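You operate a simulated robot arm through the tools that you are given. There is no shell and no other tool. Be economical: measure what you need, move in short steps, check, and stop when the job is done.

Carry out the task below with a simulated two-armed robot. There is one attempt and no reset: what you move stays moved.

JOB
On the top of the wall bench, fold the blue cloth in half, so that its two short edges meet.

It is judged by the outcome, as a careful person would: the job done as asked, and still so three seconds after it is handed in. It fails if anything else is knocked over, pushed out of place, dropped, spilled or broken. Flat cloth is picked up by pressing the open fingertips on it (5 to 10 N) and closing them slowly along it; thin cloth reads only 2 to 8 mm in the jaws.

ROBOT AND FRAMES
Two 7-joint arms with two-finger parallel grippers on one trunk, on a base that drives. Base frame: it is fixed to the floor where the robot stands at the start and does not move with it; the origin is under the middle of the robot, x ahead of it, y to its left, z up; the surface under the hand at the start is at about z = 0.76. Units: m, rad, N and s.
The left shoulder is at the start at [0.07, 0.177, 1.02], the right one opposite. With the tool pointing down near the work surface each hand reaches from about 0.3 to 0.74 m from the robot's upright axis, wherever it stands, measured 20 degrees to its own side. Places, roughly: blue cloth [0.6, -0.1, 0.8]; wall bench [-0.8, -1.2, 0.8]. Payload 3.43 kg a hand.
The tool frame of a hand sits at the grasp point between the pads (the TCP): z along the fingers, y along the line on which they close. The tips reach 0.03 m beyond it. Largest opening 0.094 m; finger width 0.028, thickness 0.01; the body of the gripper, 0.05 by 0.096 m, starts 0.055 m behind the TCP.
Orientation is told as [roll, pitch, yaw] about the base's x, y, z axes, in that order, counted from this pose: with the fingers straight down and closing along the base's y, the tool's x points along the base's -x, its y along +y and its z along -z.

CONTROLS
- The arms move only by the tool step_arm. It takes "left_targets", "right_targets" or both (then of equal length, played together; a hand with none holds still); each is a list of rows, each an object of numbers (a shift or turn left out is 0, a gripper value left out holds the last): "wx", "wy", "wz": the turn, a rotation vector about the tool's x, y, z in rad; "tx", "ty", "tz": the shift along the tool's x, y, z in cm; "hand": the finger opening in cm, from 0 to 9.4. In form: [{"wx": .., "wy": .., "wz": .., "tx": .., "ty": .., "tz": .., "hand": ..}, ...]. A call has 1 to 8 rows; each row shifts and turns the commanded pose from where the row before left it, along the tool's axes as they then stand. A row lasts 0.2 s, in which the tool goes at most 0.05 m and 0.15 rad; a call with a longer step from one row to the next is refused whole, and so is a gripper value outside its range. A pose out of reach is approached as far as the arm can. The call stops where the force on the tool passes 40 N (or 10 N more than at its start, if that is more) or the arm is blocked; 0.2 s more then pass. The fingers move at their own pace (about 0.153 m/s each) and stop on an object; they squeeze with about 26 N. The grip force told is the motor's: it shows also when the fingers shut on nothing. Time passes only in rows, and 0.2 s behind the last, so rows that do not move let the fingers close. The reply holds the time, the measured pose of the TCP, the force on the tool along the base axes, the opening and the grip force, in the units named above and with some noise, with the torque about the TCP (base axes, N m) and any sound that the robot's microphone picked up.
- Cameras (640 x 400 px; columns grow to the right, rows downward): "scene" is now at [0.1146, -0.0313, 1.3163]; the picture's right is [-0.26, -0.97, 0.00], its down [-0.73, 0.19, -0.66] and it looks along [0.64, -0.17, -0.75] (base axes); focal length 289 px, centre (320, 200). "left" rides on the left gripper at [0.076, -0.014, -0.103] in its tool frame; the picture's right is [0.18, 0.98, 0.00], its down [-0.75, 0.14, -0.64] and it looks along [-0.63, 0.12, 0.77] (tool axes); focal length 243 px, centre (320, 200). "right" rides on the right gripper at [0.076, 0.014, -0.102] in its tool frame; the picture's right is [-0.18, 0.98, 0.00], its down [-0.75, -0.14, -0.64] and it looks along [-0.63, -0.12, 0.77] (tool axes); focal length 243 px, centre (320, 200). There is no depth. A picture from a camera that has moved, and an enlarged one, comes with that camera's place and axes in the base frame and with its lens. The place of the scene camera against the robot may be out by one fixed shift of up to 0.025 m in any direction.
- capture(camera): a new picture of that camera. No time passes.
- move_column(by): slides the trunk up (or, below 0, down) by that many m; the arms and the scene camera ride with it, the base frame stays. It gives what a move gives, with no picture.
- drive_base(legs): drives the robot by 1 to 6 legs, each [ahead, turn to the left] in m and rad, along the robot's own axes; the way and the turn of a leg run together, so that a leg with both is an arc; at most 1.5 m and 3.142 rad a leg. The arms and the cameras ride along, it lands a little off, and it stops where it bumps. It gives what a move gives.
- aim_head(pan, tilt): turns the head with the scene camera to pan (to the left, within 1.501 rad either way) and tilt (down, from -0.506 to 1.204), counted from straight ahead of the robot. It gives what a move gives.
- inspect(camera, box): a new picture of the part [left, top, right, bottom] of that camera's present view, enlarged. No time passes.
- job_done(): hands the job in; it is judged then, once.

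Work in short steps. Places have to be worked out from the pictures, the camera data and where the tool is seen: move nearer, look again, correct. Check each grasp and each placing, and mend what went wrong. You have 120 turns and 88 pictures in all, those below and enlarged ones among them. Open the grippers and draw the arms clear of the work before you hand the job in, unless the task says otherwise; then end with one line.

The tools are called after "Emit:" as a command line: name --argument value ..., lists and objects as JSON in quotes. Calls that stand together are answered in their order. step_arm: Moves the arms, as the interface text tells. Its arguments: {"type":"object","properties":{"left_targets":{"type":"array","items":{"type":"object","properties":{"wx":{"type":"number"},"wy":{"type":"number"},"wz":{"type":"number"},"tx":{"type":"number"},"ty":{"type":"number"},"tz":{"type":"number"},"hand":{"type":"number"}}}},"right_targets":{"type":"array","items":{"type":"object","properties":{"wx":{"type":"number"},"wy":{"type":"number"},"wz":{"type":"number"},"tx":{"type":"number"},"ty":{"type":"number"},"tz":{"type":"number"},"hand":{"type":"number"}}}}},"required":[]} The other tools are called the same way: move_column (by) slides the trunk up or down; drive_base (legs) drives the base; aim_head (pan, tilt) turns the head that bears the scene camera; capture (camera) takes a picture; inspect (camera, box) takes an enlarged picture of a part of a camera's view; job_done () hands the job in.

At the start:

```text
time_s: 0.0
left_eef_pos: [0.4588, 0.1326, 0.9807]
left_ee_rot: [0.0, 0.0, 0.0]
left_ft_force: [-0.9, -0.2, 0.2]
left_moment: [0.02, -0.01, 0.02]
left_width: 0.094
left_grip_force: 0.0
right_eef_pos: [0.5058, -0.3197, 0.9005]
right_ee_rot: [0.001, -0.001, 0.001]
right_ft_force: [1.1, -0.4, -0.1]
right_moment: [-0.01, 0.02, 0.04]
right_width: 0.0941
right_grip_force: 0.1
trunk travel left (down, up): [-0.6, 0.24]
robot x, y, heading: [-0.0007, 0.0007, -0.0]
head pan, tilt: [-0.26, 0.852]
```

scene: 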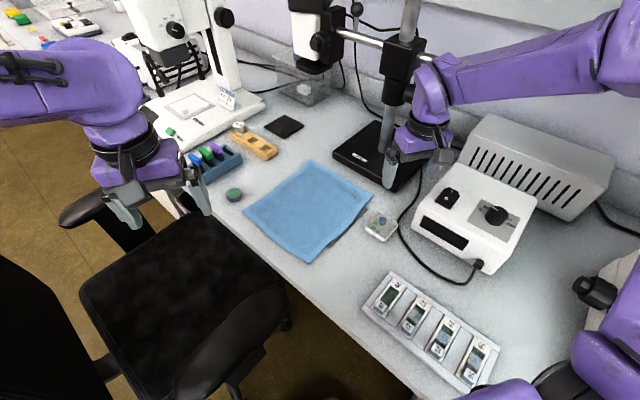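
right: 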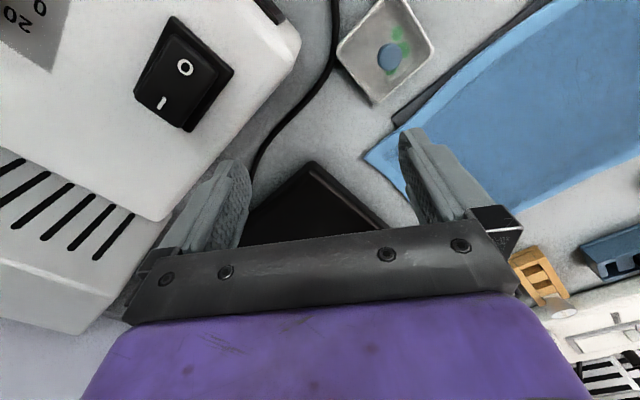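
left: 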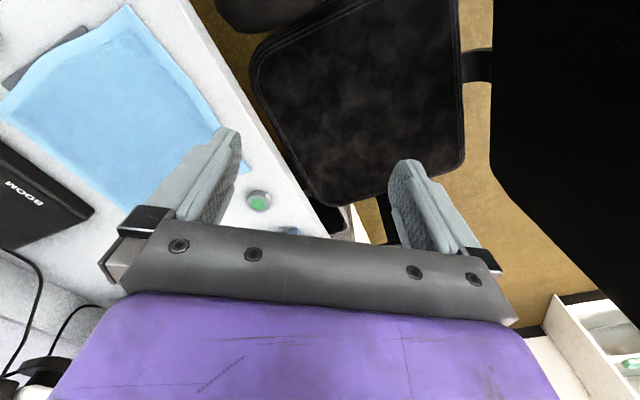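

I'll look closer at the cloth for its corners and which edges are short, and glance toward the bench's extent.

Emit:
inspect --camera "scene" --box '[210, 130, 410, 280]'

Emit:
inspect --camera "left" --box '[0, 0, 340, 220]'

```text
2.67 times, centred on (310, 205) of scene
camera zoom: at [0.1146, -0.0313, 1.3163], right [-0.26, -0.97, 0.0], down [-0.73, 0.19, -0.66], along [0.64, -0.17, -0.75], focal length 771 px, centre (347, 187)
```

zoom: 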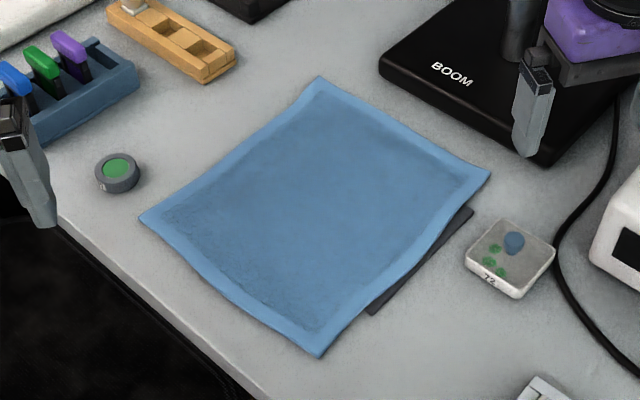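

```text
1.82 times, centred on (170, 110) of left
camera zoom: at [0.3833, 0.1186, 1.0835], right [-0.18, 0.98, 0.0], down [0.75, 0.14, 0.64], along [0.63, 0.12, -0.77], focal length 441 px, centre (593, 364)
```

zoom: 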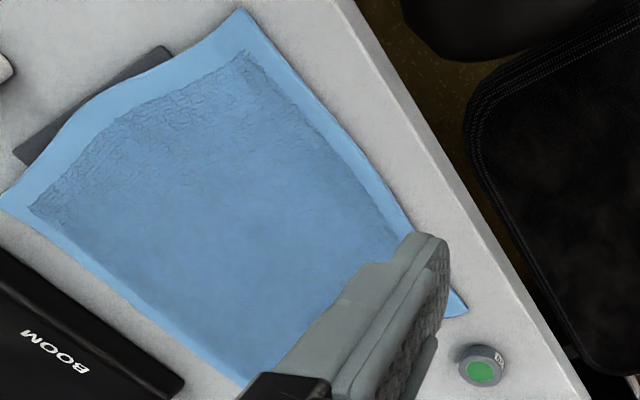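

The cloth's short edges (≈0.22 m) run parallel to the bench's front edge, and a thin dark item is under its right side. I check the surroundings (chair, base, device to the right) before choosing a stance.

Emit:
aim_head --pan 0.2 --tilt 1.2

Emit:
capture --camera "scene"

Emit:
aim_head --pan -1.0 --tilt 0.6

Emit:
capture --camera "scene"

Emit:
aim_head --pan -0.3 --tilt 0.3

Emit:
capture --camera "scene"

```text
time_s: 0.9
left_eef_pos: [0.4589, 0.1328, 0.9804]
left_ee_rot: [0.0, 0.001, 0.001]
left_ft_force: [0.6, -0.3, 0.3]
left_moment: [0.01, -0.03, 0.01]
left_width: 0.0939
left_grip_force: 0.1
right_eef_pos: [0.5059, -0.3213, 0.9003]
right_ee_rot: [0.001, 0.0, 0.001]
right_ft_force: [0.0, 1.2, -0.2]
right_moment: [0.01, 0.01, 0.05]
right_width: 0.0941
right_grip_force: 0.0
trunk travel left (down, up): [-0.6, 0.24]
robot x, y, heading: [0.0016, 0.0002, 0.001]
head pan, tilt: [0.201, 1.201]
```

```text
82 pictures are left
camera scene: at [0.0939, -0.0001, 1.2927], right [0.2, -0.98, 0.0], down [-0.91, -0.18, -0.36], along [0.36, 0.07, -0.93], focal length 289 px, centre (320, 200)
```

scene: 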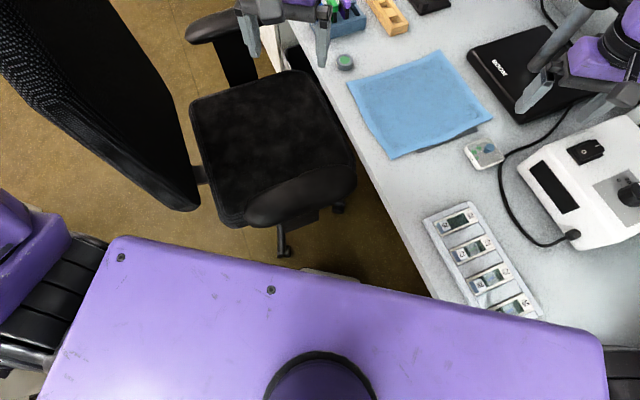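

```text
time_s: 2.3
left_eef_pos: [0.4599, 0.1327, 0.9809]
left_ee_rot: [0.0, 0.0, -0.001]
left_ft_force: [0.7, 0.4, -0.2]
left_moment: [0.01, 0.01, 0.02]
left_width: 0.0941
left_grip_force: 0.0
right_eef_pos: [0.5065, -0.321, 0.9012]
right_ee_rot: [0.0, -0.001, 0.0]
right_ft_force: [-0.2, 0.4, -0.2]
right_moment: [0.01, -0.02, -0.01]
right_width: 0.0939
right_grip_force: 0.0
trunk travel left (down, up): [-0.6, 0.24]
robot x, y, heading: [0.0014, 0.0031, 0.002]
head pan, tilt: [-1.0, 0.6]
```

```text
81 pictures are left
camera scene: at [0.0869, -0.0855, 1.3373], right [-0.84, -0.54, 0.0], down [-0.31, 0.48, -0.82], along [0.45, -0.69, -0.57], focal length 289 px, centre (320, 200)
```

scene: 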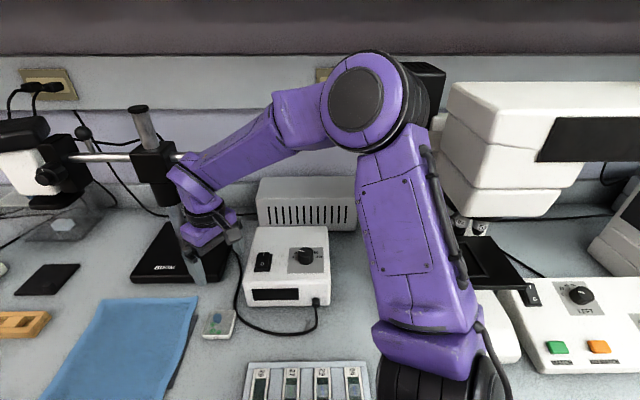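

```text
time_s: 3.4
left_eef_pos: [0.4596, 0.1325, 0.981]
left_ee_rot: [-0.002, -0.001, 0.001]
left_ft_force: [0.1, 0.5, -0.2]
left_moment: [0.01, -0.01, -0.01]
left_width: 0.0941
left_grip_force: 0.1
right_eef_pos: [0.5056, -0.3202, 0.9008]
right_ee_rot: [0.001, 0.002, 0.001]
right_ft_force: [0.7, 1.1, 0.7]
right_moment: [-0.04, -0.02, 0.0]
right_width: 0.0936
right_grip_force: 0.1
trunk travel left (down, up): [-0.6, 0.24]
robot x, y, heading: [-0.0036, -0.0005, 0.001]
head pan, tilt: [-0.3, 0.3]
```

```text
80 pictures are left
camera scene: at [0.1283, -0.0389, 1.3647], right [-0.3, -0.95, 0.0], down [-0.28, 0.09, -0.96], along [0.91, -0.28, -0.3], focal length 289 px, centre (320, 200)
```

scene: 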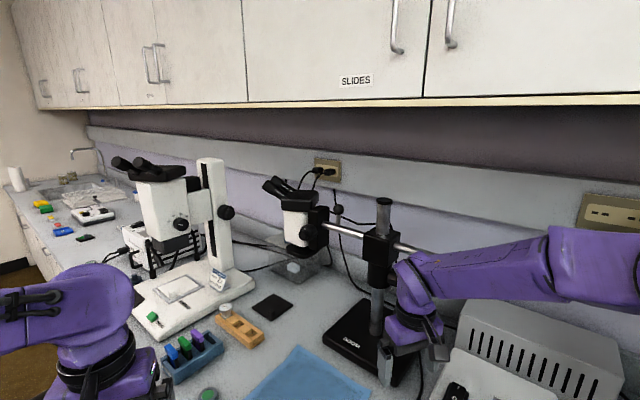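

The wall bench is the one in front; the chair and microscopes hem the base in, so I keep it parked and plan to grip the near short edge with both hands. First I raise and yaw both hands so the fingers close across that edge.

Emit:
step_arm --left_targets '[{"wz": -0.127}, {"wz": -0.127}, {"wz": -0.127}, {"wz": -0.127}, {"wz": -0.127}]' --right_targets '[{"wz": -0.127, "tz": -3}, {"wz": -0.127, "tz": -3}, {"wz": -0.127}, {"wz": -0.127}, {"wz": -0.127}]'

Emit:
aim_head --pan -0.26 --tilt 0.852

Emit:
capture --camera "scene"

```text
time_s: 4.6
left_eef_pos: [0.4586, 0.1328, 0.9804]
left_ee_rot: [0.0, -0.001, 0.637]
left_ft_force: [-0.2, 0.3, 0.0]
left_moment: [0.01, -0.04, -0.04]
left_width: 0.094
left_grip_force: 0.0
right_eef_pos: [0.5066, -0.3236, 0.9599]
right_ee_rot: [0.0, 0.001, 0.636]
right_ft_force: [-0.3, -0.5, -1.1]
right_moment: [0.0, -0.03, -0.02]
right_width: 0.094
right_grip_force: 0.1
trunk travel left (down, up): [-0.6, 0.24]
robot x, y, heading: [-0.0021, -0.0028, 0.001]
head pan, tilt: [-0.3, 0.3]
```

```text
time_s: 5.5
left_eef_pos: [0.4595, 0.1328, 0.981]
left_ee_rot: [0.001, -0.002, 0.635]
left_ft_force: [-0.1, -0.1, 0.1]
left_moment: [-0.01, -0.02, 0.01]
left_width: 0.0939
left_grip_force: 0.1
right_eef_pos: [0.5062, -0.3223, 0.9604]
right_ee_rot: [0.001, 0.0, 0.634]
right_ft_force: [-0.4, -0.1, -0.8]
right_moment: [-0.02, -0.01, 0.04]
right_width: 0.094
right_grip_force: 0.1
trunk travel left (down, up): [-0.6, 0.24]
robot x, y, heading: [-0.0015, 0.0006, -0.003]
head pan, tilt: [-0.26, 0.852]
```

```text
79 pictures are left
camera scene: at [0.1146, -0.0314, 1.3163], right [-0.26, -0.97, 0.0], down [-0.73, 0.19, -0.66], along [0.64, -0.17, -0.75], focal length 289 px, centre (320, 200)
```

scene: 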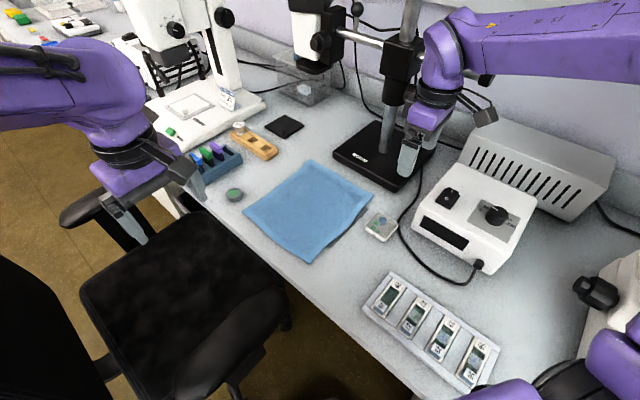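

I test whether the left arm can reach the far corner with the tool tilted about 0.7 rad, staying well above the bench.

Emit:
step_arm --left_targets '[{"wx": 0.14}, {"wx": 0.14}, {"wx": 0.14}, {"wx": 0.14}, {"wx": 0.14}, {"tx": -0.5, "ty": -3.3, "tz": 3.6}, {"tx": -0.5, "ty": -3.3, "tz": 3.6}, {"tx": -0.5, "ty": -3.3, "tz": 3.6}]'

Emit:
step_arm --left_targets '[{"tx": -0.4, "ty": -2.3, "tz": 4.0}, {"tx": -0.4, "ty": -2.3, "tz": 4.0}, {"tx": -0.4, "ty": -2.3, "tz": 4.0}, {"tx": -0.4, "ty": -2.3, "tz": 4.0}, {"tx": -0.4, "ty": -2.3, "tz": 4.0}, {"tx": -0.4, "ty": -1.8, "tz": 3.2}]'

Emit:
capture --camera "scene"

```text
time_s: 7.3
left_eef_pos: [0.5591, 0.0239, 0.9608]
left_ee_rot: [-0.697, 0.002, 0.636]
left_ft_force: [-0.4, 0.0, -1.0]
left_moment: [-0.01, 0.02, -0.03]
left_width: 0.0939
left_grip_force: 0.0
right_eef_pos: [0.5083, -0.3225, 0.9586]
right_ee_rot: [0.002, 0.0, 0.636]
right_ft_force: [-0.3, -0.2, 0.3]
right_moment: [0.0, 0.01, 0.01]
right_width: 0.0938
right_grip_force: 0.0
trunk travel left (down, up): [-0.6, 0.24]
robot x, y, heading: [0.0015, -0.0015, -0.002]
head pan, tilt: [-0.26, 0.852]
```

```text
time_s: 8.8
left_eef_pos: [0.6898, -0.1475, 0.8693]
left_ee_rot: [-0.7, 0.0, 0.636]
left_ft_force: [0.2, 0.5, 0.9]
left_moment: [-0.01, -0.02, 0.0]
left_width: 0.0939
left_grip_force: 0.0
left hand out of reach, approached as far as the arm can: row 5, 6
right_eef_pos: [0.5064, -0.3209, 0.9607]
right_ee_rot: [0.0, -0.001, 0.635]
right_ft_force: [0.1, -0.2, 0.1]
right_moment: [0.02, 0.01, 0.01]
right_width: 0.094
right_grip_force: 0.0
trunk travel left (down, up): [-0.6, 0.24]
robot x, y, heading: [-0.002, 0.0002, -0.0]
head pan, tilt: [-0.26, 0.852]
```

```text
78 pictures are left
camera scene: at [0.1134, -0.0314, 1.3164], right [-0.26, -0.97, 0.0], down [-0.73, 0.19, -0.66], along [0.64, -0.17, -0.75], focal length 289 px, centre (320, 200)
```

scene: 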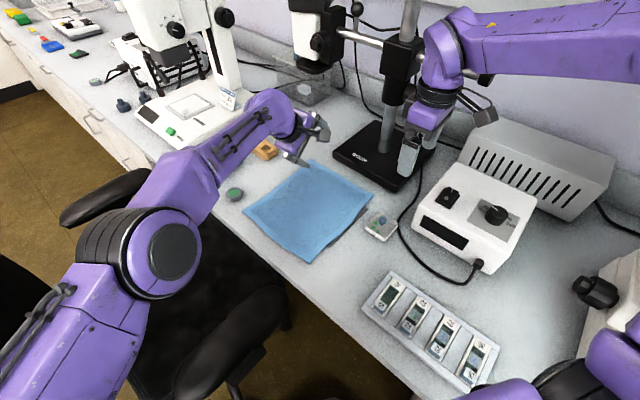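

The left arm falls about 3 cm short of where I want it. I look straight down between base and chair to see if a few centimetres ahead are free.

Emit:
aim_head --pan 0.0 --tilt 1.2

Emit:
inspect --camera "scene" --box '[140, 120, 460, 320]'

Emit:
aim_head --pan -1.4 --tilt 0.7

Emit:
capture --camera "scene"

```text
time_s: 9.6
left_eef_pos: [0.6909, -0.148, 0.8693]
left_ee_rot: [-0.698, 0.0, 0.635]
left_ft_force: [0.2, 0.0, -0.2]
left_moment: [-0.01, 0.0, 0.03]
left_width: 0.0939
left_grip_force: 0.0
right_eef_pos: [0.5072, -0.321, 0.9591]
right_ee_rot: [-0.002, 0.0, 0.634]
right_ft_force: [0.7, -0.6, 0.5]
right_moment: [-0.03, 0.0, 0.01]
right_width: 0.0941
right_grip_force: 0.1
trunk travel left (down, up): [-0.6, 0.24]
robot x, y, heading: [-0.0019, 0.0, -0.002]
head pan, tilt: [0.0, 1.201]
```

```text
2.00 times, centred on (300, 220) of scene
camera zoom: at [0.0951, -0.0113, 1.2927], right [0.0, -1.0, 0.0], down [-0.93, 0.0, -0.36], along [0.36, 0.0, -0.93], focal length 578 px, centre (360, 160)
```

zoom: 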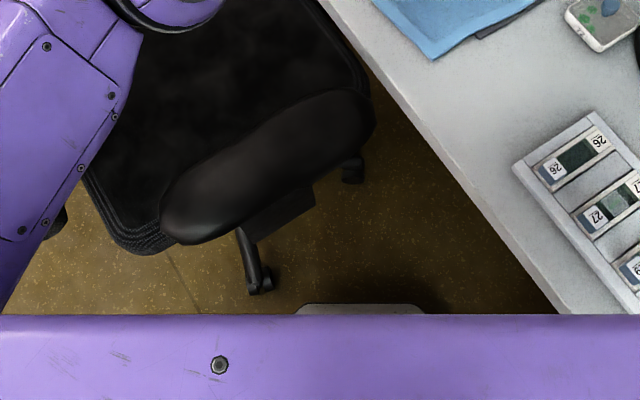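

```text
time_s: 11.1
left_eef_pos: [0.6906, -0.147, 0.869]
left_ee_rot: [-0.701, -0.002, 0.635]
left_ft_force: [0.6, -1.1, 0.4]
left_moment: [-0.01, 0.01, 0.01]
left_width: 0.0941
left_grip_force: 0.1
right_eef_pos: [0.507, -0.3214, 0.9598]
right_ee_rot: [0.0, 0.001, 0.636]
right_ft_force: [0.0, 0.6, 0.4]
right_moment: [0.02, -0.01, 0.0]
right_width: 0.094
right_grip_force: 0.0
trunk travel left (down, up): [-0.6, 0.24]
robot x, y, heading: [-0.0019, -0.0005, -0.003]
head pan, tilt: [-1.4, 0.7]
```

```text
76 pictures are left
camera scene: at [0.0537, -0.095, 1.3286], right [-0.99, -0.17, 0.0], down [-0.11, 0.64, -0.76], along [0.13, -0.75, -0.64], focal length 289 px, centre (320, 200)
```

scene: 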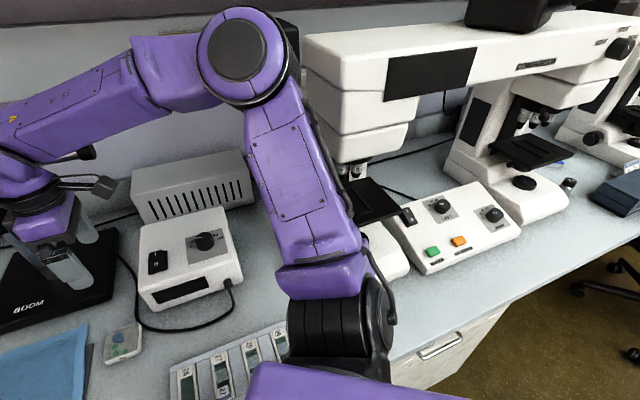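

There is roughly 4–5 cm of free floor ahead. I draw the left hand back and up, untilt it, then drive 4 cm ahead.

Emit:
step_arm --left_targets '[{"tz": -5}, {"tz": -5}, {"tz": -5}, {"wx": -0.14}, {"wx": -0.14}, {"wx": -0.14}, {"wx": -0.14}, {"wx": -0.14}]'

Emit:
drive_base --legs '[[0.04, 0]]'

Emit:
aim_head --pan 0.0 --tilt 1.2

Emit:
capture --camera "scene"

```text
time_s: 12.9
left_eef_pos: [0.6032, -0.0556, 0.9767]
left_ee_rot: [-0.07, -0.003, 0.635]
left_ft_force: [-0.5, -0.4, 0.1]
left_moment: [0.01, 0.01, -0.03]
left_width: 0.094
left_grip_force: 0.1
left hand out of reach, approached as far as the arm can: row 7, 8
right_eef_pos: [0.5054, -0.3224, 0.9613]
right_ee_rot: [-0.002, -0.002, 0.635]
right_ft_force: [-0.4, 0.7, 0.0]
right_moment: [-0.02, -0.04, 0.02]
right_width: 0.094
right_grip_force: 0.1
trunk travel left (down, up): [-0.6, 0.24]
robot x, y, heading: [0.0017, -0.0016, 0.004]
head pan, tilt: [-1.4, 0.7]
```

```text
time_s: 13.8
left_eef_pos: [0.6429, -0.0585, 0.9762]
left_ee_rot: [-0.07, 0.002, 0.633]
left_ft_force: [0.5, -1.0, -0.4]
left_moment: [-0.01, 0.03, -0.02]
left_width: 0.0937
left_grip_force: 0.0
right_eef_pos: [0.5427, -0.3222, 0.9591]
right_ee_rot: [-0.001, 0.002, 0.633]
right_ft_force: [0.4, -0.7, -0.2]
right_moment: [-0.02, 0.05, 0.02]
right_width: 0.0939
right_grip_force: 0.0
trunk travel left (down, up): [-0.6, 0.24]
robot x, y, heading: [0.0362, 0.0012, -0.029]
head pan, tilt: [-1.4, 0.7]
```

```text
time_s: 15.3
left_eef_pos: [0.6411, -0.0592, 0.9766]
left_ee_rot: [-0.07, 0.0, 0.634]
left_ft_force: [-0.2, -0.3, -0.3]
left_moment: [0.0, -0.02, 0.0]
left_width: 0.094
left_grip_force: 0.0
right_eef_pos: [0.542, -0.3234, 0.9597]
right_ee_rot: [-0.001, -0.001, 0.632]
right_ft_force: [-0.8, 0.5, -0.4]
right_moment: [-0.01, 0.03, 0.02]
right_width: 0.0937
right_grip_force: 0.2
trunk travel left (down, up): [-0.6, 0.24]
robot x, y, heading: [0.0346, 0.0017, -0.031]
head pan, tilt: [0.0, 1.201]
```

```text
75 pictures are left
camera scene: at [0.1308, -0.0134, 1.2927], right [-0.03, -1.0, 0.0], down [-0.93, 0.03, -0.36], along [0.36, -0.01, -0.93], focal length 289 px, centre (320, 200)
```

scene: 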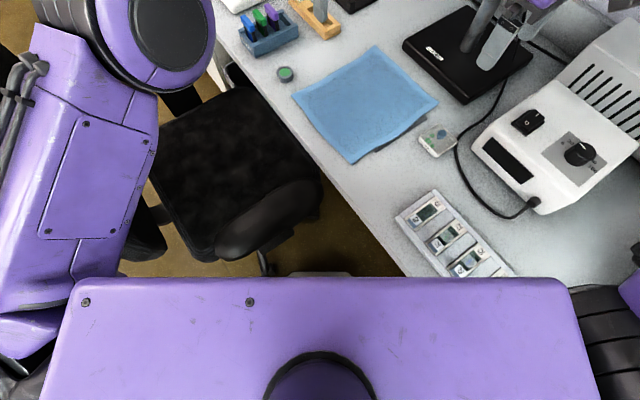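

The drive landed at x=0.035 with the chair untouched. I now bring both hands over their grasp points on the near edge (left ≈(0.586, 0.025), right ≈(0.451, −0.066)), fingers 3.4 cm open.

Emit:
step_arm --left_targets '[{"wx": -0.07, "hand": 3.4}, {"ty": 3.4, "tx": -0.2}, {"ty": 3.4, "tx": -0.2}, {"ty": 3.25, "tx": -0.2}, {}, {"tz": 4}, {"tz": 4}, {"tz": 3.7}]' --right_targets '[{"ty": 4.35, "tx": -1.32, "hand": 3.4}, {"ty": 4.35, "tx": -1.32}, {"ty": 4.35, "tx": -1.32}, {"ty": 4.35, "tx": -1.32}, {"ty": 4.35, "tx": -1.32}, {"ty": 4.35, "tx": -1.32}, {"tz": 5}, {"tz": 5}]'

Emit:
aim_head --pan -0.2 --tilt 1.0

Emit:
capture --camera "scene"

Emit:
capture --camera "left"

Emit:
capture --camera "right"

```text
time_s: 17.1
left_eef_pos: [0.5884, 0.028, 0.8614]
left_ee_rot: [-0.002, 0.003, 0.633]
left_ft_force: [0.2, 0.7, -0.3]
left_moment: [-0.05, 0.02, 0.0]
left_width: 0.0339
left_grip_force: 0.0
right_eef_pos: [0.453, -0.0654, 0.8578]
right_ee_rot: [0.0, -0.001, 0.632]
right_ft_force: [0.3, 0.1, -0.4]
right_moment: [0.0, 0.01, 0.01]
right_width: 0.034
right_grip_force: 0.0
trunk travel left (down, up): [-0.6, 0.24]
robot x, y, heading: [0.0414, 0.0005, -0.028]
head pan, tilt: [0.0, 1.201]
```

```text
time_s: 17.9
left_eef_pos: [0.5872, 0.0283, 0.8618]
left_ee_rot: [-0.002, 0.0, 0.634]
left_ft_force: [0.5, 0.9, 0.2]
left_moment: [-0.02, -0.05, -0.01]
left_width: 0.034
left_grip_force: 0.2
right_eef_pos: [0.4508, -0.0659, 0.8596]
right_ee_rot: [-0.001, 0.0, 0.632]
right_ft_force: [0.0, 0.3, 0.0]
right_moment: [0.04, 0.01, 0.0]
right_width: 0.0338
right_grip_force: 0.0
trunk travel left (down, up): [-0.6, 0.24]
robot x, y, heading: [0.0333, 0.002, -0.029]
head pan, tilt: [-0.201, 1.0]
```

```text
74 pictures are left
camera scene: at [0.1425, -0.0269, 1.3053], right [-0.23, -0.97, 0.0], down [-0.82, 0.19, -0.54], along [0.53, -0.12, -0.84], focal length 289 px, centre (320, 200)
```

scene: 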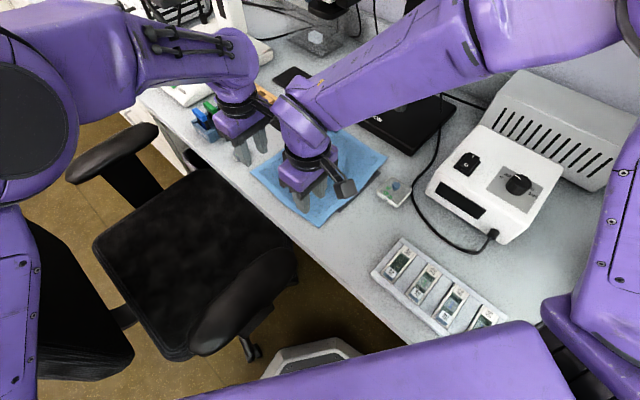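

```text
73 pictures are left
camera left: at [0.5342, -0.028, 0.965], right [-0.73, 0.68, 0.0], down [0.52, 0.56, 0.64], along [0.44, 0.47, -0.77], focal length 243 px, centre (320, 200)
```

left: 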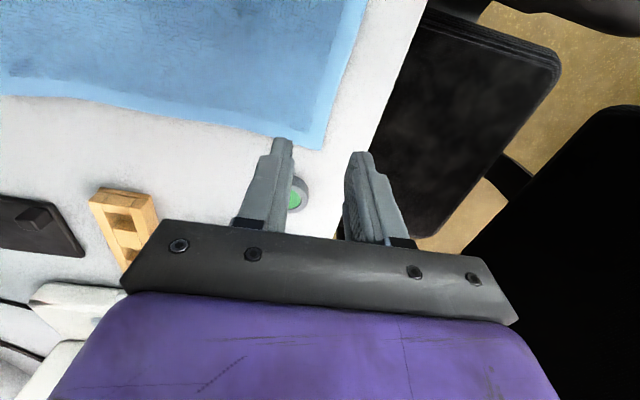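

```text
72 pictures are left
camera right: at [0.3806, -0.0995, 0.9635], right [-0.43, 0.9, 0.0], down [0.69, 0.33, 0.64], along [0.58, 0.28, -0.77], focal length 243 px, centre (320, 200)
```

right: 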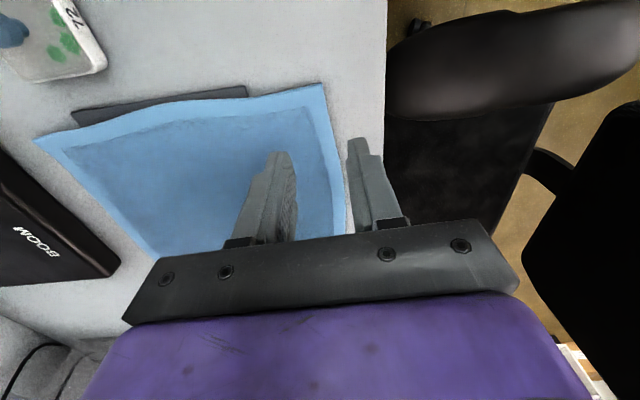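

Both hands straddle the near edge as planned (corners at ≈(0.611,0.051) and (0.426,−0.073)). I lower to just above the cloth.

Emit:
step_arm --left_targets '[{"tz": 3}, {"tz": 2.2}, {"tz": 1}, {}]' --right_targets '[{"tz": 3}, {"tz": 2}, {"tz": 1}, {}]'

Emit:
step_arm --left_targets '[{"tz": 0.3}, {"tz": 0.2}, {}]' --right_targets '[{"tz": 0.3}, {"tz": 0.2}, {}]'

Emit:
inspect --camera "left" --box '[160, 60, 480, 260]'

Emit:
inspect --camera "right" --box '[160, 60, 480, 260]'

```text
time_s: 18.9
left_eef_pos: [0.5883, 0.027, 0.7987]
left_ee_rot: [-0.001, 0.0, 0.632]
left_ft_force: [0.0, 0.3, -0.2]
left_moment: [0.03, -0.02, 0.02]
left_width: 0.0341
left_grip_force: 0.0
right_eef_pos: [0.4511, -0.0661, 0.7991]
right_ee_rot: [0.0, -0.001, 0.631]
right_ft_force: [-0.8, -0.1, -0.1]
right_moment: [-0.01, 0.01, 0.02]
right_width: 0.0341
right_grip_force: 0.1
trunk travel left (down, up): [-0.6, 0.24]
robot x, y, heading: [0.0348, 0.0015, -0.026]
head pan, tilt: [-0.201, 1.0]
```

```text
time_s: 19.6
left_eef_pos: [0.5876, 0.0263, 0.7939]
left_ee_rot: [-0.002, 0.001, 0.634]
left_ft_force: [0.0, 0.1, 2.0]
left_moment: [-0.09, 0.02, 0.0]
left_width: 0.0339
left_grip_force: 0.0
right_eef_pos: [0.451, -0.0649, 0.7955]
right_ee_rot: [0.002, -0.002, 0.633]
right_ft_force: [0.6, 0.4, 0.7]
right_moment: [0.01, 0.02, -0.03]
right_width: 0.0342
right_grip_force: 0.2
trunk travel left (down, up): [-0.6, 0.24]
robot x, y, heading: [0.0363, 0.0024, -0.029]
head pan, tilt: [-0.201, 1.0]
```

```text
2.00 times, centred on (320, 160) of left
camera zoom: at [0.5345, -0.0295, 0.896], right [-0.73, 0.68, 0.0], down [0.52, 0.56, 0.64], along [0.44, 0.47, -0.77], focal length 485 px, centre (320, 280)
```

zoom: 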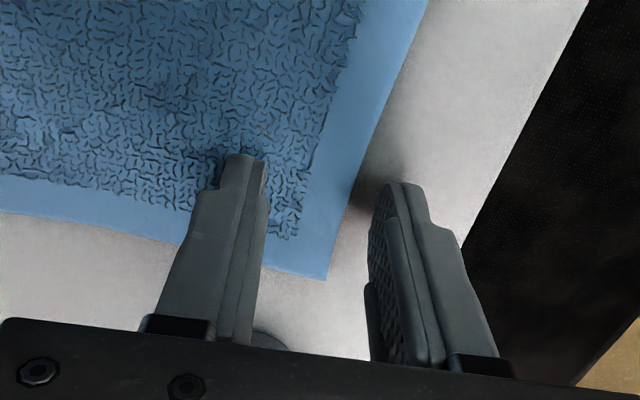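

```text
2.00 times, centred on (320, 160) of right
camera zoom: at [0.3812, -0.0988, 0.8989], right [-0.43, 0.9, 0.0], down [0.69, 0.33, 0.64], along [0.58, 0.28, -0.77], focal length 485 px, centre (320, 280)
```

zoom: 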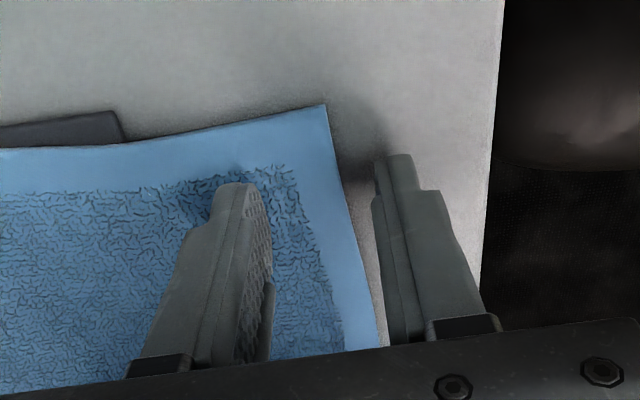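

Fingers sit right: inner tip on the cloth, outer tip just off the edge. I press on gently.

Emit:
step_arm --left_targets '[{"tz": 0.1}, {}]' --right_targets '[{"tz": 0.25}, {}]'

```text
time_s: 20.2
left_eef_pos: [0.5865, 0.0256, 0.7936]
left_ee_rot: [-0.003, 0.0, 0.635]
left_ft_force: [0.9, 1.1, 5.2]
left_moment: [-0.1, -0.09, 0.04]
left_width: 0.0341
left_grip_force: 0.1
right_eef_pos: [0.4519, -0.0651, 0.7921]
right_ee_rot: [0.0, -0.001, 0.632]
right_ft_force: [0.9, -0.8, 7.0]
right_moment: [-0.15, -0.11, -0.01]
right_width: 0.0348
right_grip_force: 0.6
trunk travel left (down, up): [-0.6, 0.24]
robot x, y, heading: [0.0368, 0.0016, -0.028]
head pan, tilt: [-0.201, 1.0]
```

Contact is about 5 N left and 7 N right. Now I close slowly along the cloth.

Emit:
step_arm --left_targets '[{"hand": 3.0, "tz": 0.05}, {"hand": 2.6}, {"hand": 2.2}, {"hand": 1.8}, {"hand": 1.4}, {"hand": 1.0}, {"hand": 0.5}, {"hand": 0}]' --right_targets '[{"hand": 3.0}, {"hand": 2.6}, {"hand": 2.2}, {"hand": 1.8}, {"hand": 1.4}, {"hand": 1.0}, {"hand": 0.5}, {"hand": 0}]'

Emit:
step_arm --left_targets '[{}, {}]' --right_targets '[{}, {}]'

Emit:
inspect --camera "left" --box '[160, 60, 480, 260]'

Emit:
inspect --camera "right" --box '[160, 60, 480, 260]'

```text
time_s: 22.1
left_eef_pos: [0.5865, 0.0259, 0.7931]
left_ee_rot: [-0.003, 0.0, 0.634]
left_ft_force: [1.0, -1.7, 12.2]
left_moment: [-0.14, -0.08, 0.03]
left_width: 0.0043
left_grip_force: 26.2
right_eef_pos: [0.4501, -0.0655, 0.7932]
right_ee_rot: [0.0, -0.002, 0.632]
right_ft_force: [0.5, -0.2, 6.1]
right_moment: [-0.09, -0.05, -0.01]
right_width: 0.0044
right_grip_force: 26.2
trunk travel left (down, up): [-0.6, 0.24]
robot x, y, heading: [0.0357, 0.0012, -0.034]
head pan, tilt: [-0.201, 1.0]
```

```text
time_s: 22.6
left_eef_pos: [0.5858, 0.024, 0.7925]
left_ee_rot: [-0.001, -0.002, 0.634]
left_ft_force: [1.2, -2.9, 14.0]
left_moment: [-0.16, -0.09, 0.02]
left_width: 0.0043
left_grip_force: 26.1
right_eef_pos: [0.4502, -0.0652, 0.7923]
right_ee_rot: [0.0, -0.001, 0.632]
right_ft_force: [1.4, -1.3, 7.0]
right_moment: [-0.06, -0.07, -0.01]
right_width: 0.0041
right_grip_force: 26.6
trunk travel left (down, up): [-0.6, 0.24]
robot x, y, heading: [0.0368, -0.0005, -0.03]
head pan, tilt: [-0.201, 1.0]
```

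```text
2.00 times, centred on (320, 160) of left
camera zoom: at [0.5329, -0.0302, 0.8951], right [-0.73, 0.68, 0.0], down [0.52, 0.56, 0.64], along [0.44, 0.47, -0.77], focal length 485 px, centre (320, 280)
```

zoom: 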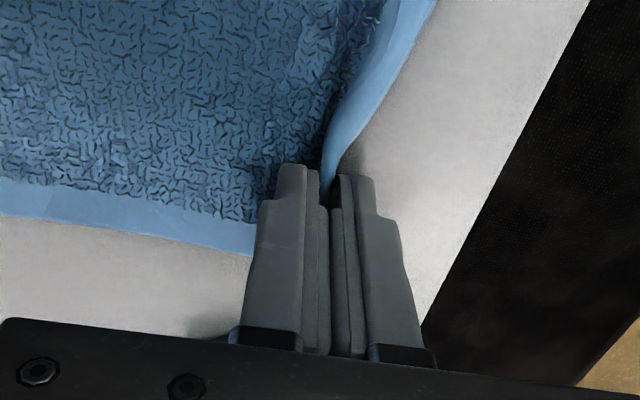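

```text
2.00 times, centred on (320, 160) of right
camera zoom: at [0.3797, -0.0989, 0.8969], right [-0.43, 0.9, 0.0], down [0.69, 0.33, 0.64], along [0.58, 0.28, -0.77], focal length 485 px, centre (320, 280)
```

zoom: 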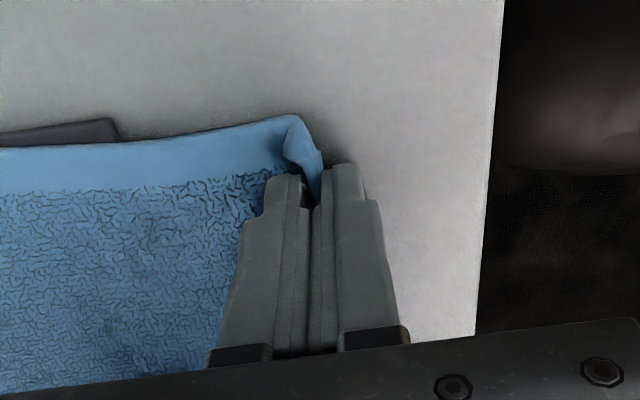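

Both grips hold the edge cleanly (4 mm). I lift 4 cm straight up and check.

Emit:
step_arm --left_targets '[{"tz": -2}, {"tz": -2}, {}]' --right_targets '[{"tz": -2}, {"tz": -2}, {}]'

Emit:
capture --camera "left"

Emit:
capture --camera "right"

```text
time_s: 23.4
left_eef_pos: [0.5848, 0.0265, 0.8305]
left_ee_rot: [0.001, -0.001, 0.633]
left_ft_force: [-0.3, -0.9, -0.4]
left_moment: [-0.03, -0.05, 0.01]
left_width: 0.004
left_grip_force: 25.8
right_eef_pos: [0.4507, -0.0656, 0.8319]
right_ee_rot: [0.0, 0.001, 0.633]
right_ft_force: [0.6, 0.4, 0.2]
right_moment: [0.01, 0.01, -0.01]
right_width: 0.0041
right_grip_force: 26.5
trunk travel left (down, up): [-0.6, 0.24]
robot x, y, heading: [0.0354, -0.0007, -0.023]
head pan, tilt: [-0.201, 1.0]
```

```text
67 pictures are left
camera left: at [0.5337, -0.029, 0.9331], right [-0.73, 0.68, 0.0], down [0.53, 0.56, 0.64], along [0.44, 0.47, -0.77], focal length 243 px, centre (320, 200)
```

left: 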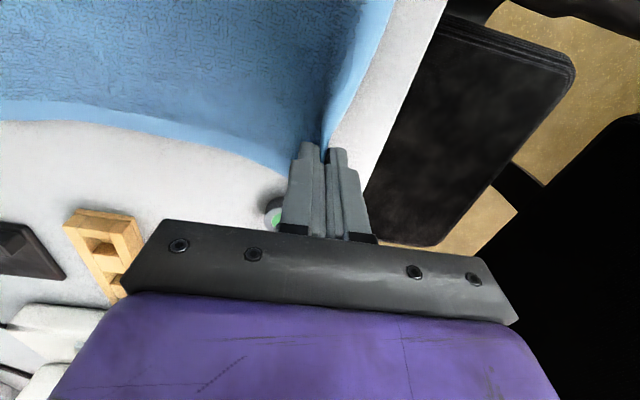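

```text
66 pictures are left
camera right: at [0.3803, -0.0995, 0.9367], right [-0.43, 0.9, 0.0], down [0.69, 0.33, 0.64], along [0.58, 0.28, -0.77], focal length 243 px, centre (320, 200)
```

right: 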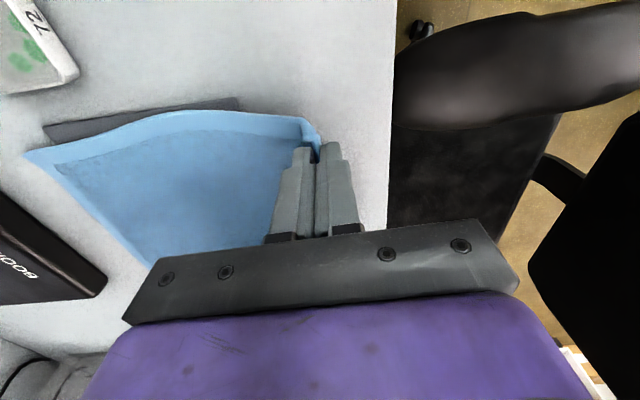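

The edge is held by both hands. I start the fold along an arc toward the far edge, tilting the left hand gradually to gain reach.

Emit:
step_arm --left_targets '[{"wx": 0.0625, "tx": 0.04, "ty": -1.01, "tz": -1.39}, {"wx": 0.0625, "tx": 0.04, "ty": -1.69, "tz": -1.09}, {"wx": 0.0625, "tx": 0.04, "ty": -1.92, "tz": -0.74}, {"wx": 0.0625, "tx": 0.04, "ty": -1.91, "tz": -0.31}, {"wx": 0.0625, "tx": 0.04, "ty": -1.85, "tz": 0.12}, {"wx": 0.0625, "tx": 0.04, "ty": -1.74, "tz": 0.52}, {"wx": 0.0625, "tx": 0.04, "ty": -1.57, "tz": 1.01}, {"wx": 0.0625, "tx": 0.04, "ty": -1.37, "tz": 1.4}]' --right_targets '[{"tx": 0.04, "ty": -1.2, "tz": -1.4}, {"tx": 0.04, "ty": -1.8, "tz": -1.2}, {"tx": 0.04, "ty": -2.0, "tz": -1.0}, {"tx": 0.04, "ty": -2.0, "tz": -0.7}, {"tx": 0.04, "ty": -2.0, "tz": -0.4}, {"tx": 0.04, "ty": -2.0, "tz": -0.1}, {"tx": 0.04, "ty": -2.0, "tz": 0.3}, {"tx": 0.04, "ty": -2.0, "tz": 0.6}]'

Emit:
capture --camera "left"

Emit:
capture --camera "right"

Emit:
capture --camera "scene"

```text
time_s: 25.2
left_eef_pos: [0.6648, -0.0867, 0.8675]
left_ee_rot: [-0.5, 0.002, 0.634]
left_ft_force: [0.2, -0.3, 0.8]
left_moment: [0.07, 0.07, 0.01]
left_width: 0.0041
left_grip_force: 26.3
right_eef_pos: [0.5382, -0.1888, 0.8714]
right_ee_rot: [0.002, 0.0, 0.634]
right_ft_force: [-0.1, 0.5, -0.6]
right_moment: [0.0, 0.02, -0.03]
right_width: 0.0038
right_grip_force: 26.0
trunk travel left (down, up): [-0.6, 0.24]
robot x, y, heading: [0.0345, 0.0033, -0.03]
head pan, tilt: [-0.201, 1.0]
```

```text
65 pictures are left
camera left: at [0.582, -0.1011, 0.9636], right [-0.66, 0.59, -0.47], down [0.35, 0.79, 0.49], along [0.66, 0.16, -0.73], focal length 243 px, centre (320, 200)
```

left: 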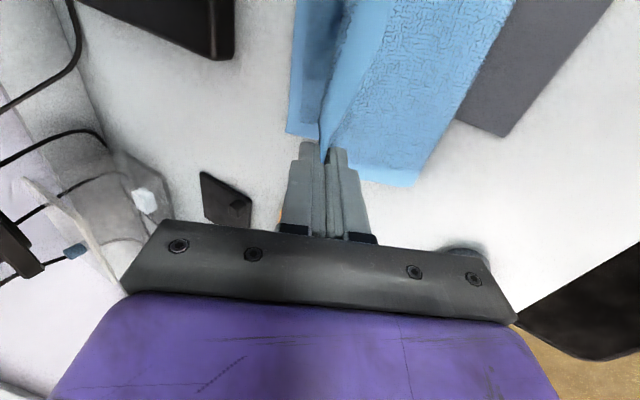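

```text
64 pictures are left
camera right: at [0.4688, -0.223, 0.9758], right [-0.43, 0.9, 0.0], down [0.69, 0.33, 0.64], along [0.58, 0.28, -0.77], focal length 243 px, centre (320, 200)
```

right: 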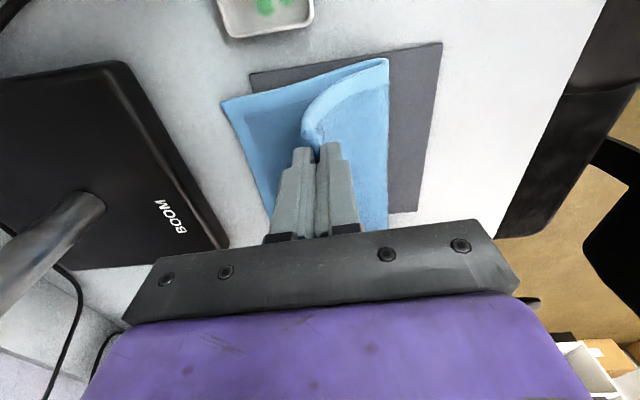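

```text
63 pictures are left
camera scene: at [0.1437, -0.0276, 1.3052], right [-0.23, -0.97, 0.0], down [-0.82, 0.19, -0.54], along [0.53, -0.12, -0.84], focal length 289 px, centre (320, 200)
```

scene: 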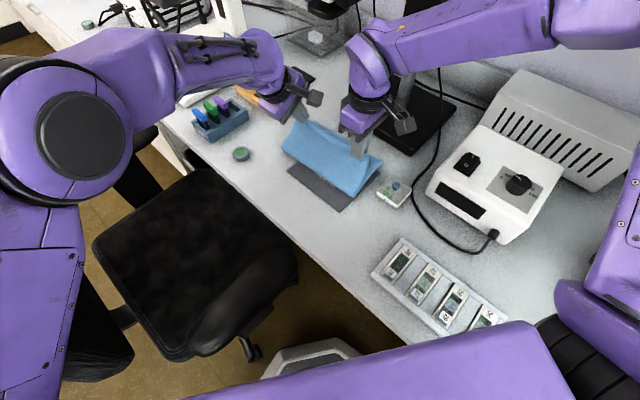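

The fold is going well. I zoom in to locate the far edge's present corners.

Emit:
inspect --camera "scene" --box '[240, 80, 440, 220]'

Emit:
inspect --camera "left" --box '[200, 0, 520, 200]'

Emit:
inspect --camera "right" --box '[180, 20, 480, 250]'

```text
2.86 times, centred on (340, 150) of scene
camera zoom: at [0.1437, -0.0276, 1.3052], right [-0.23, -0.97, 0.0], down [-0.82, 0.19, -0.54], along [0.53, -0.12, -0.84], focal length 826 px, centre (263, 343)
```

zoom: 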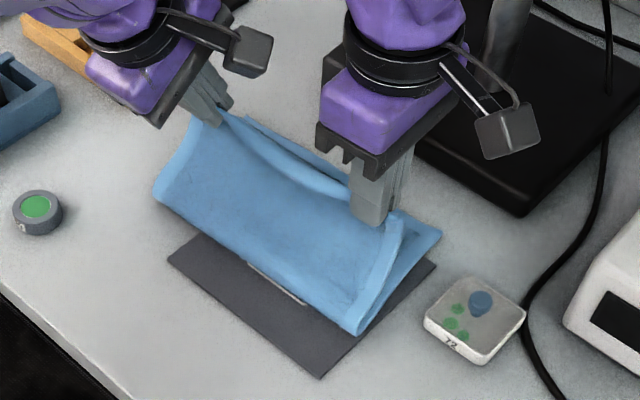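

```text
2.00 times, centred on (360, 100) of left
camera zoom: at [0.582, -0.1011, 0.9636], right [-0.66, 0.59, -0.47], down [0.35, 0.79, 0.49], along [0.66, 0.16, -0.73], focal length 485 px, centre (240, 400)
```

zoom: 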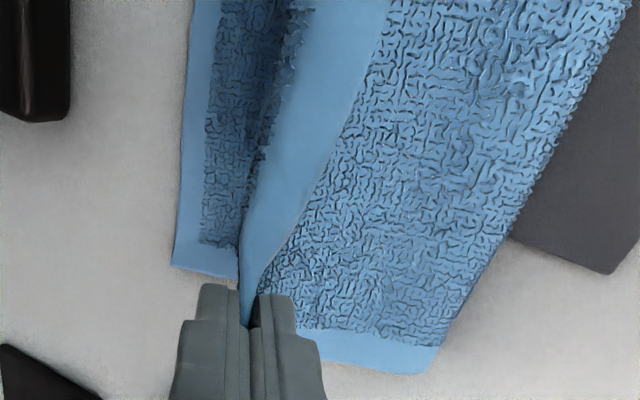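

```text
1.74 times, centred on (330, 135) of right
camera zoom: at [0.4688, -0.223, 0.9758], right [-0.43, 0.9, 0.0], down [0.69, 0.33, 0.64], along [0.58, 0.28, -0.77], focal length 422 px, centre (303, 313)
```

zoom: 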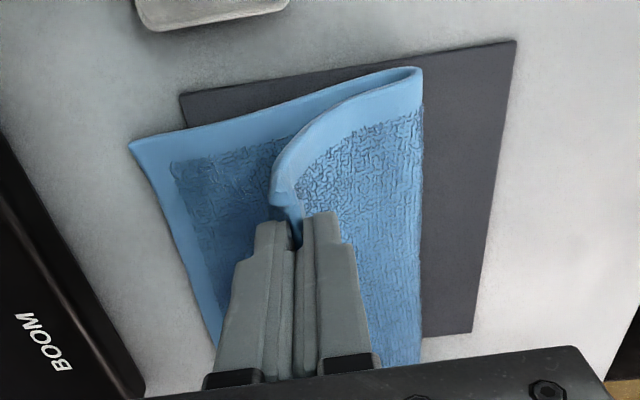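

The far edge has shifted ~1.5 cm toward the robot and now runs from (0.564,−0.266) to (0.749,−0.14). I continue the arc so the held edge comes down on it, to ~1–2 cm above.

Emit:
step_arm --left_targets '[{"tx": -0.1, "ty": -0.845, "tz": 1.373}, {"tx": -0.1, "ty": -0.75, "tz": 1.549}, {"tx": -0.1, "ty": -0.526, "tz": 1.54}, {"tx": -0.1, "ty": -0.303, "tz": 1.532}, {"tx": -0.1, "ty": -0.087, "tz": 1.301}, {"tx": -0.1, "ty": 0.168, "tz": 0.934}, {}]' --right_targets '[{"tx": -0.05, "ty": -1.4, "tz": 0.8}, {"tx": -0.05, "ty": -1.4, "tz": 1.0}, {"tx": -0.05, "ty": -1.2, "tz": 1.1}, {"tx": -0.05, "ty": -1.0, "tz": 1.2}, {"tx": -0.05, "ty": -0.7, "tz": 1.1}, {"tx": -0.05, "ty": -0.3, "tz": 0.9}, {}]'

Emit:
inspect --camera "scene" --box '[240, 80, 440, 220]'

Emit:
inspect --camera "left" --box '[200, 0, 520, 200]'

Emit:
inspect --camera "right" --box '[180, 20, 480, 250]'

```text
time_s: 26.9
left_eef_pos: [0.7038, -0.13, 0.8067]
left_ee_rot: [-0.5, 0.0, 0.634]
left_ft_force: [-2.0, -0.8, -0.6]
left_moment: [0.05, 0.04, -0.02]
left_width: 0.0041
left_grip_force: 25.7
right_eef_pos: [0.5736, -0.235, 0.811]
right_ee_rot: [0.0, -0.001, 0.632]
right_ft_force: [0.4, 0.8, 0.6]
right_moment: [0.03, -0.03, 0.01]
right_width: 0.0039
right_grip_force: 25.6
trunk travel left (down, up): [-0.6, 0.24]
robot x, y, heading: [0.0373, -0.0004, -0.03]
head pan, tilt: [-0.201, 1.0]
```

```text
2.86 times, centred on (340, 150) of scene
camera zoom: at [0.1421, -0.0265, 1.3053], right [-0.23, -0.97, 0.0], down [-0.82, 0.19, -0.54], along [0.53, -0.12, -0.84], focal length 826 px, centre (263, 343)
```

zoom: 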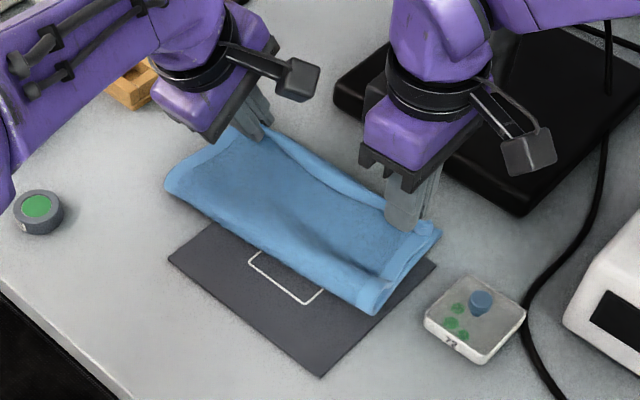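

```text
2.00 times, centred on (360, 100) of left
camera zoom: at [0.621, -0.1445, 0.9024], right [-0.66, 0.59, -0.47], down [0.35, 0.79, 0.49], along [0.66, 0.16, -0.73], focal length 485 px, centre (240, 400)
```

zoom: 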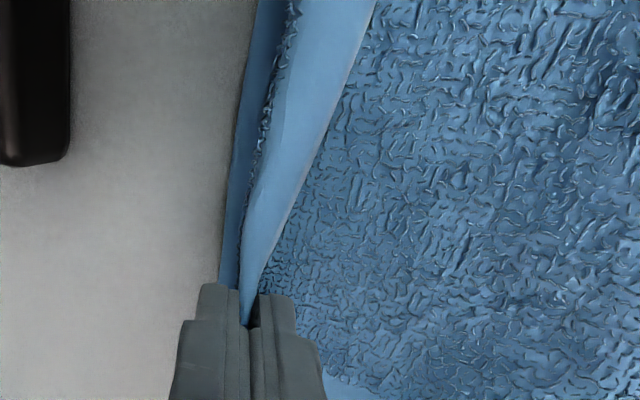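

```text
1.74 times, centred on (330, 135) of right
camera zoom: at [0.5047, -0.2685, 0.9152], right [-0.43, 0.9, 0.0], down [0.69, 0.33, 0.64], along [0.58, 0.28, -0.77], focal length 422 px, centre (303, 313)
```

zoom: 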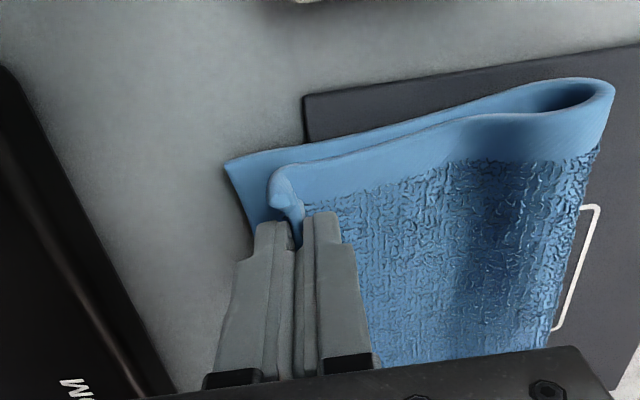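

Edges line up nicely, with the tip about 2 cm inside the far edge, matching the length of cloth held in the jaws. I lower a little more and open the fingers slowly.

Emit:
step_arm --left_targets '[{"ty": 0.19, "tz": 0.35}, {}, {"hand": 0.8}, {"hand": 1.2}, {"hand": 1.6}, {"hand": 2.0}, {}]' --right_targets '[{"tz": 0.7}, {}, {"hand": 0.8}, {"hand": 1.2}, {"hand": 1.6}, {"hand": 2.0}, {}]'

Emit:
inspect --camera "left" --box '[200, 0, 520, 200]'

Emit:
inspect --camera "right" --box '[180, 20, 480, 250]'

```text
time_s: 28.4
left_eef_pos: [0.7046, -0.13, 0.8022]
left_ee_rot: [-0.5, 0.0, 0.634]
left_ft_force: [0.6, -0.1, 2.5]
left_moment: [0.0, 0.0, -0.01]
left_width: 0.0193
left_grip_force: 0.0
right_eef_pos: [0.5738, -0.2362, 0.8037]
right_ee_rot: [0.0, -0.001, 0.633]
right_ft_force: [0.4, 0.7, 0.3]
right_moment: [-0.01, 0.0, 0.0]
right_width: 0.02
right_grip_force: 0.2
trunk travel left (down, up): [-0.6, 0.24]
robot x, y, heading: [0.0356, 0.0029, -0.025]
head pan, tilt: [-0.201, 1.0]
```

```text
2.00 times, centred on (360, 100) of left
camera zoom: at [0.6215, -0.1446, 0.8987], right [-0.66, 0.59, -0.47], down [0.35, 0.79, 0.5], along [0.67, 0.16, -0.73], focal length 485 px, centre (240, 400)
```

zoom: 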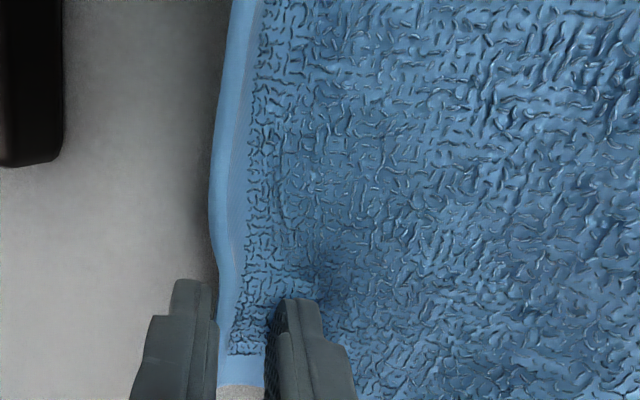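

```text
1.74 times, centred on (330, 135) of right
camera zoom: at [0.505, -0.2688, 0.9083], right [-0.43, 0.9, 0.0], down [0.69, 0.33, 0.64], along [0.58, 0.28, -0.77], focal length 422 px, centre (303, 313)
```

zoom: 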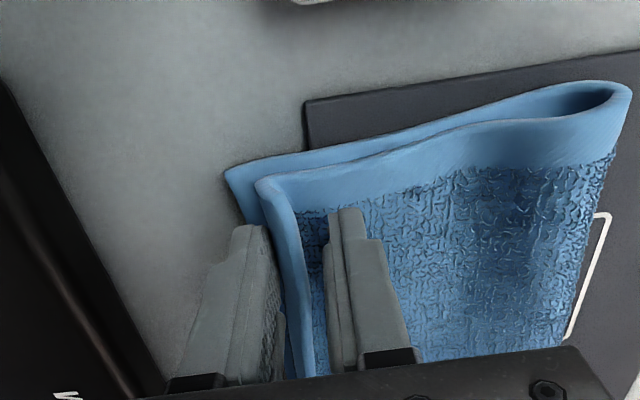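

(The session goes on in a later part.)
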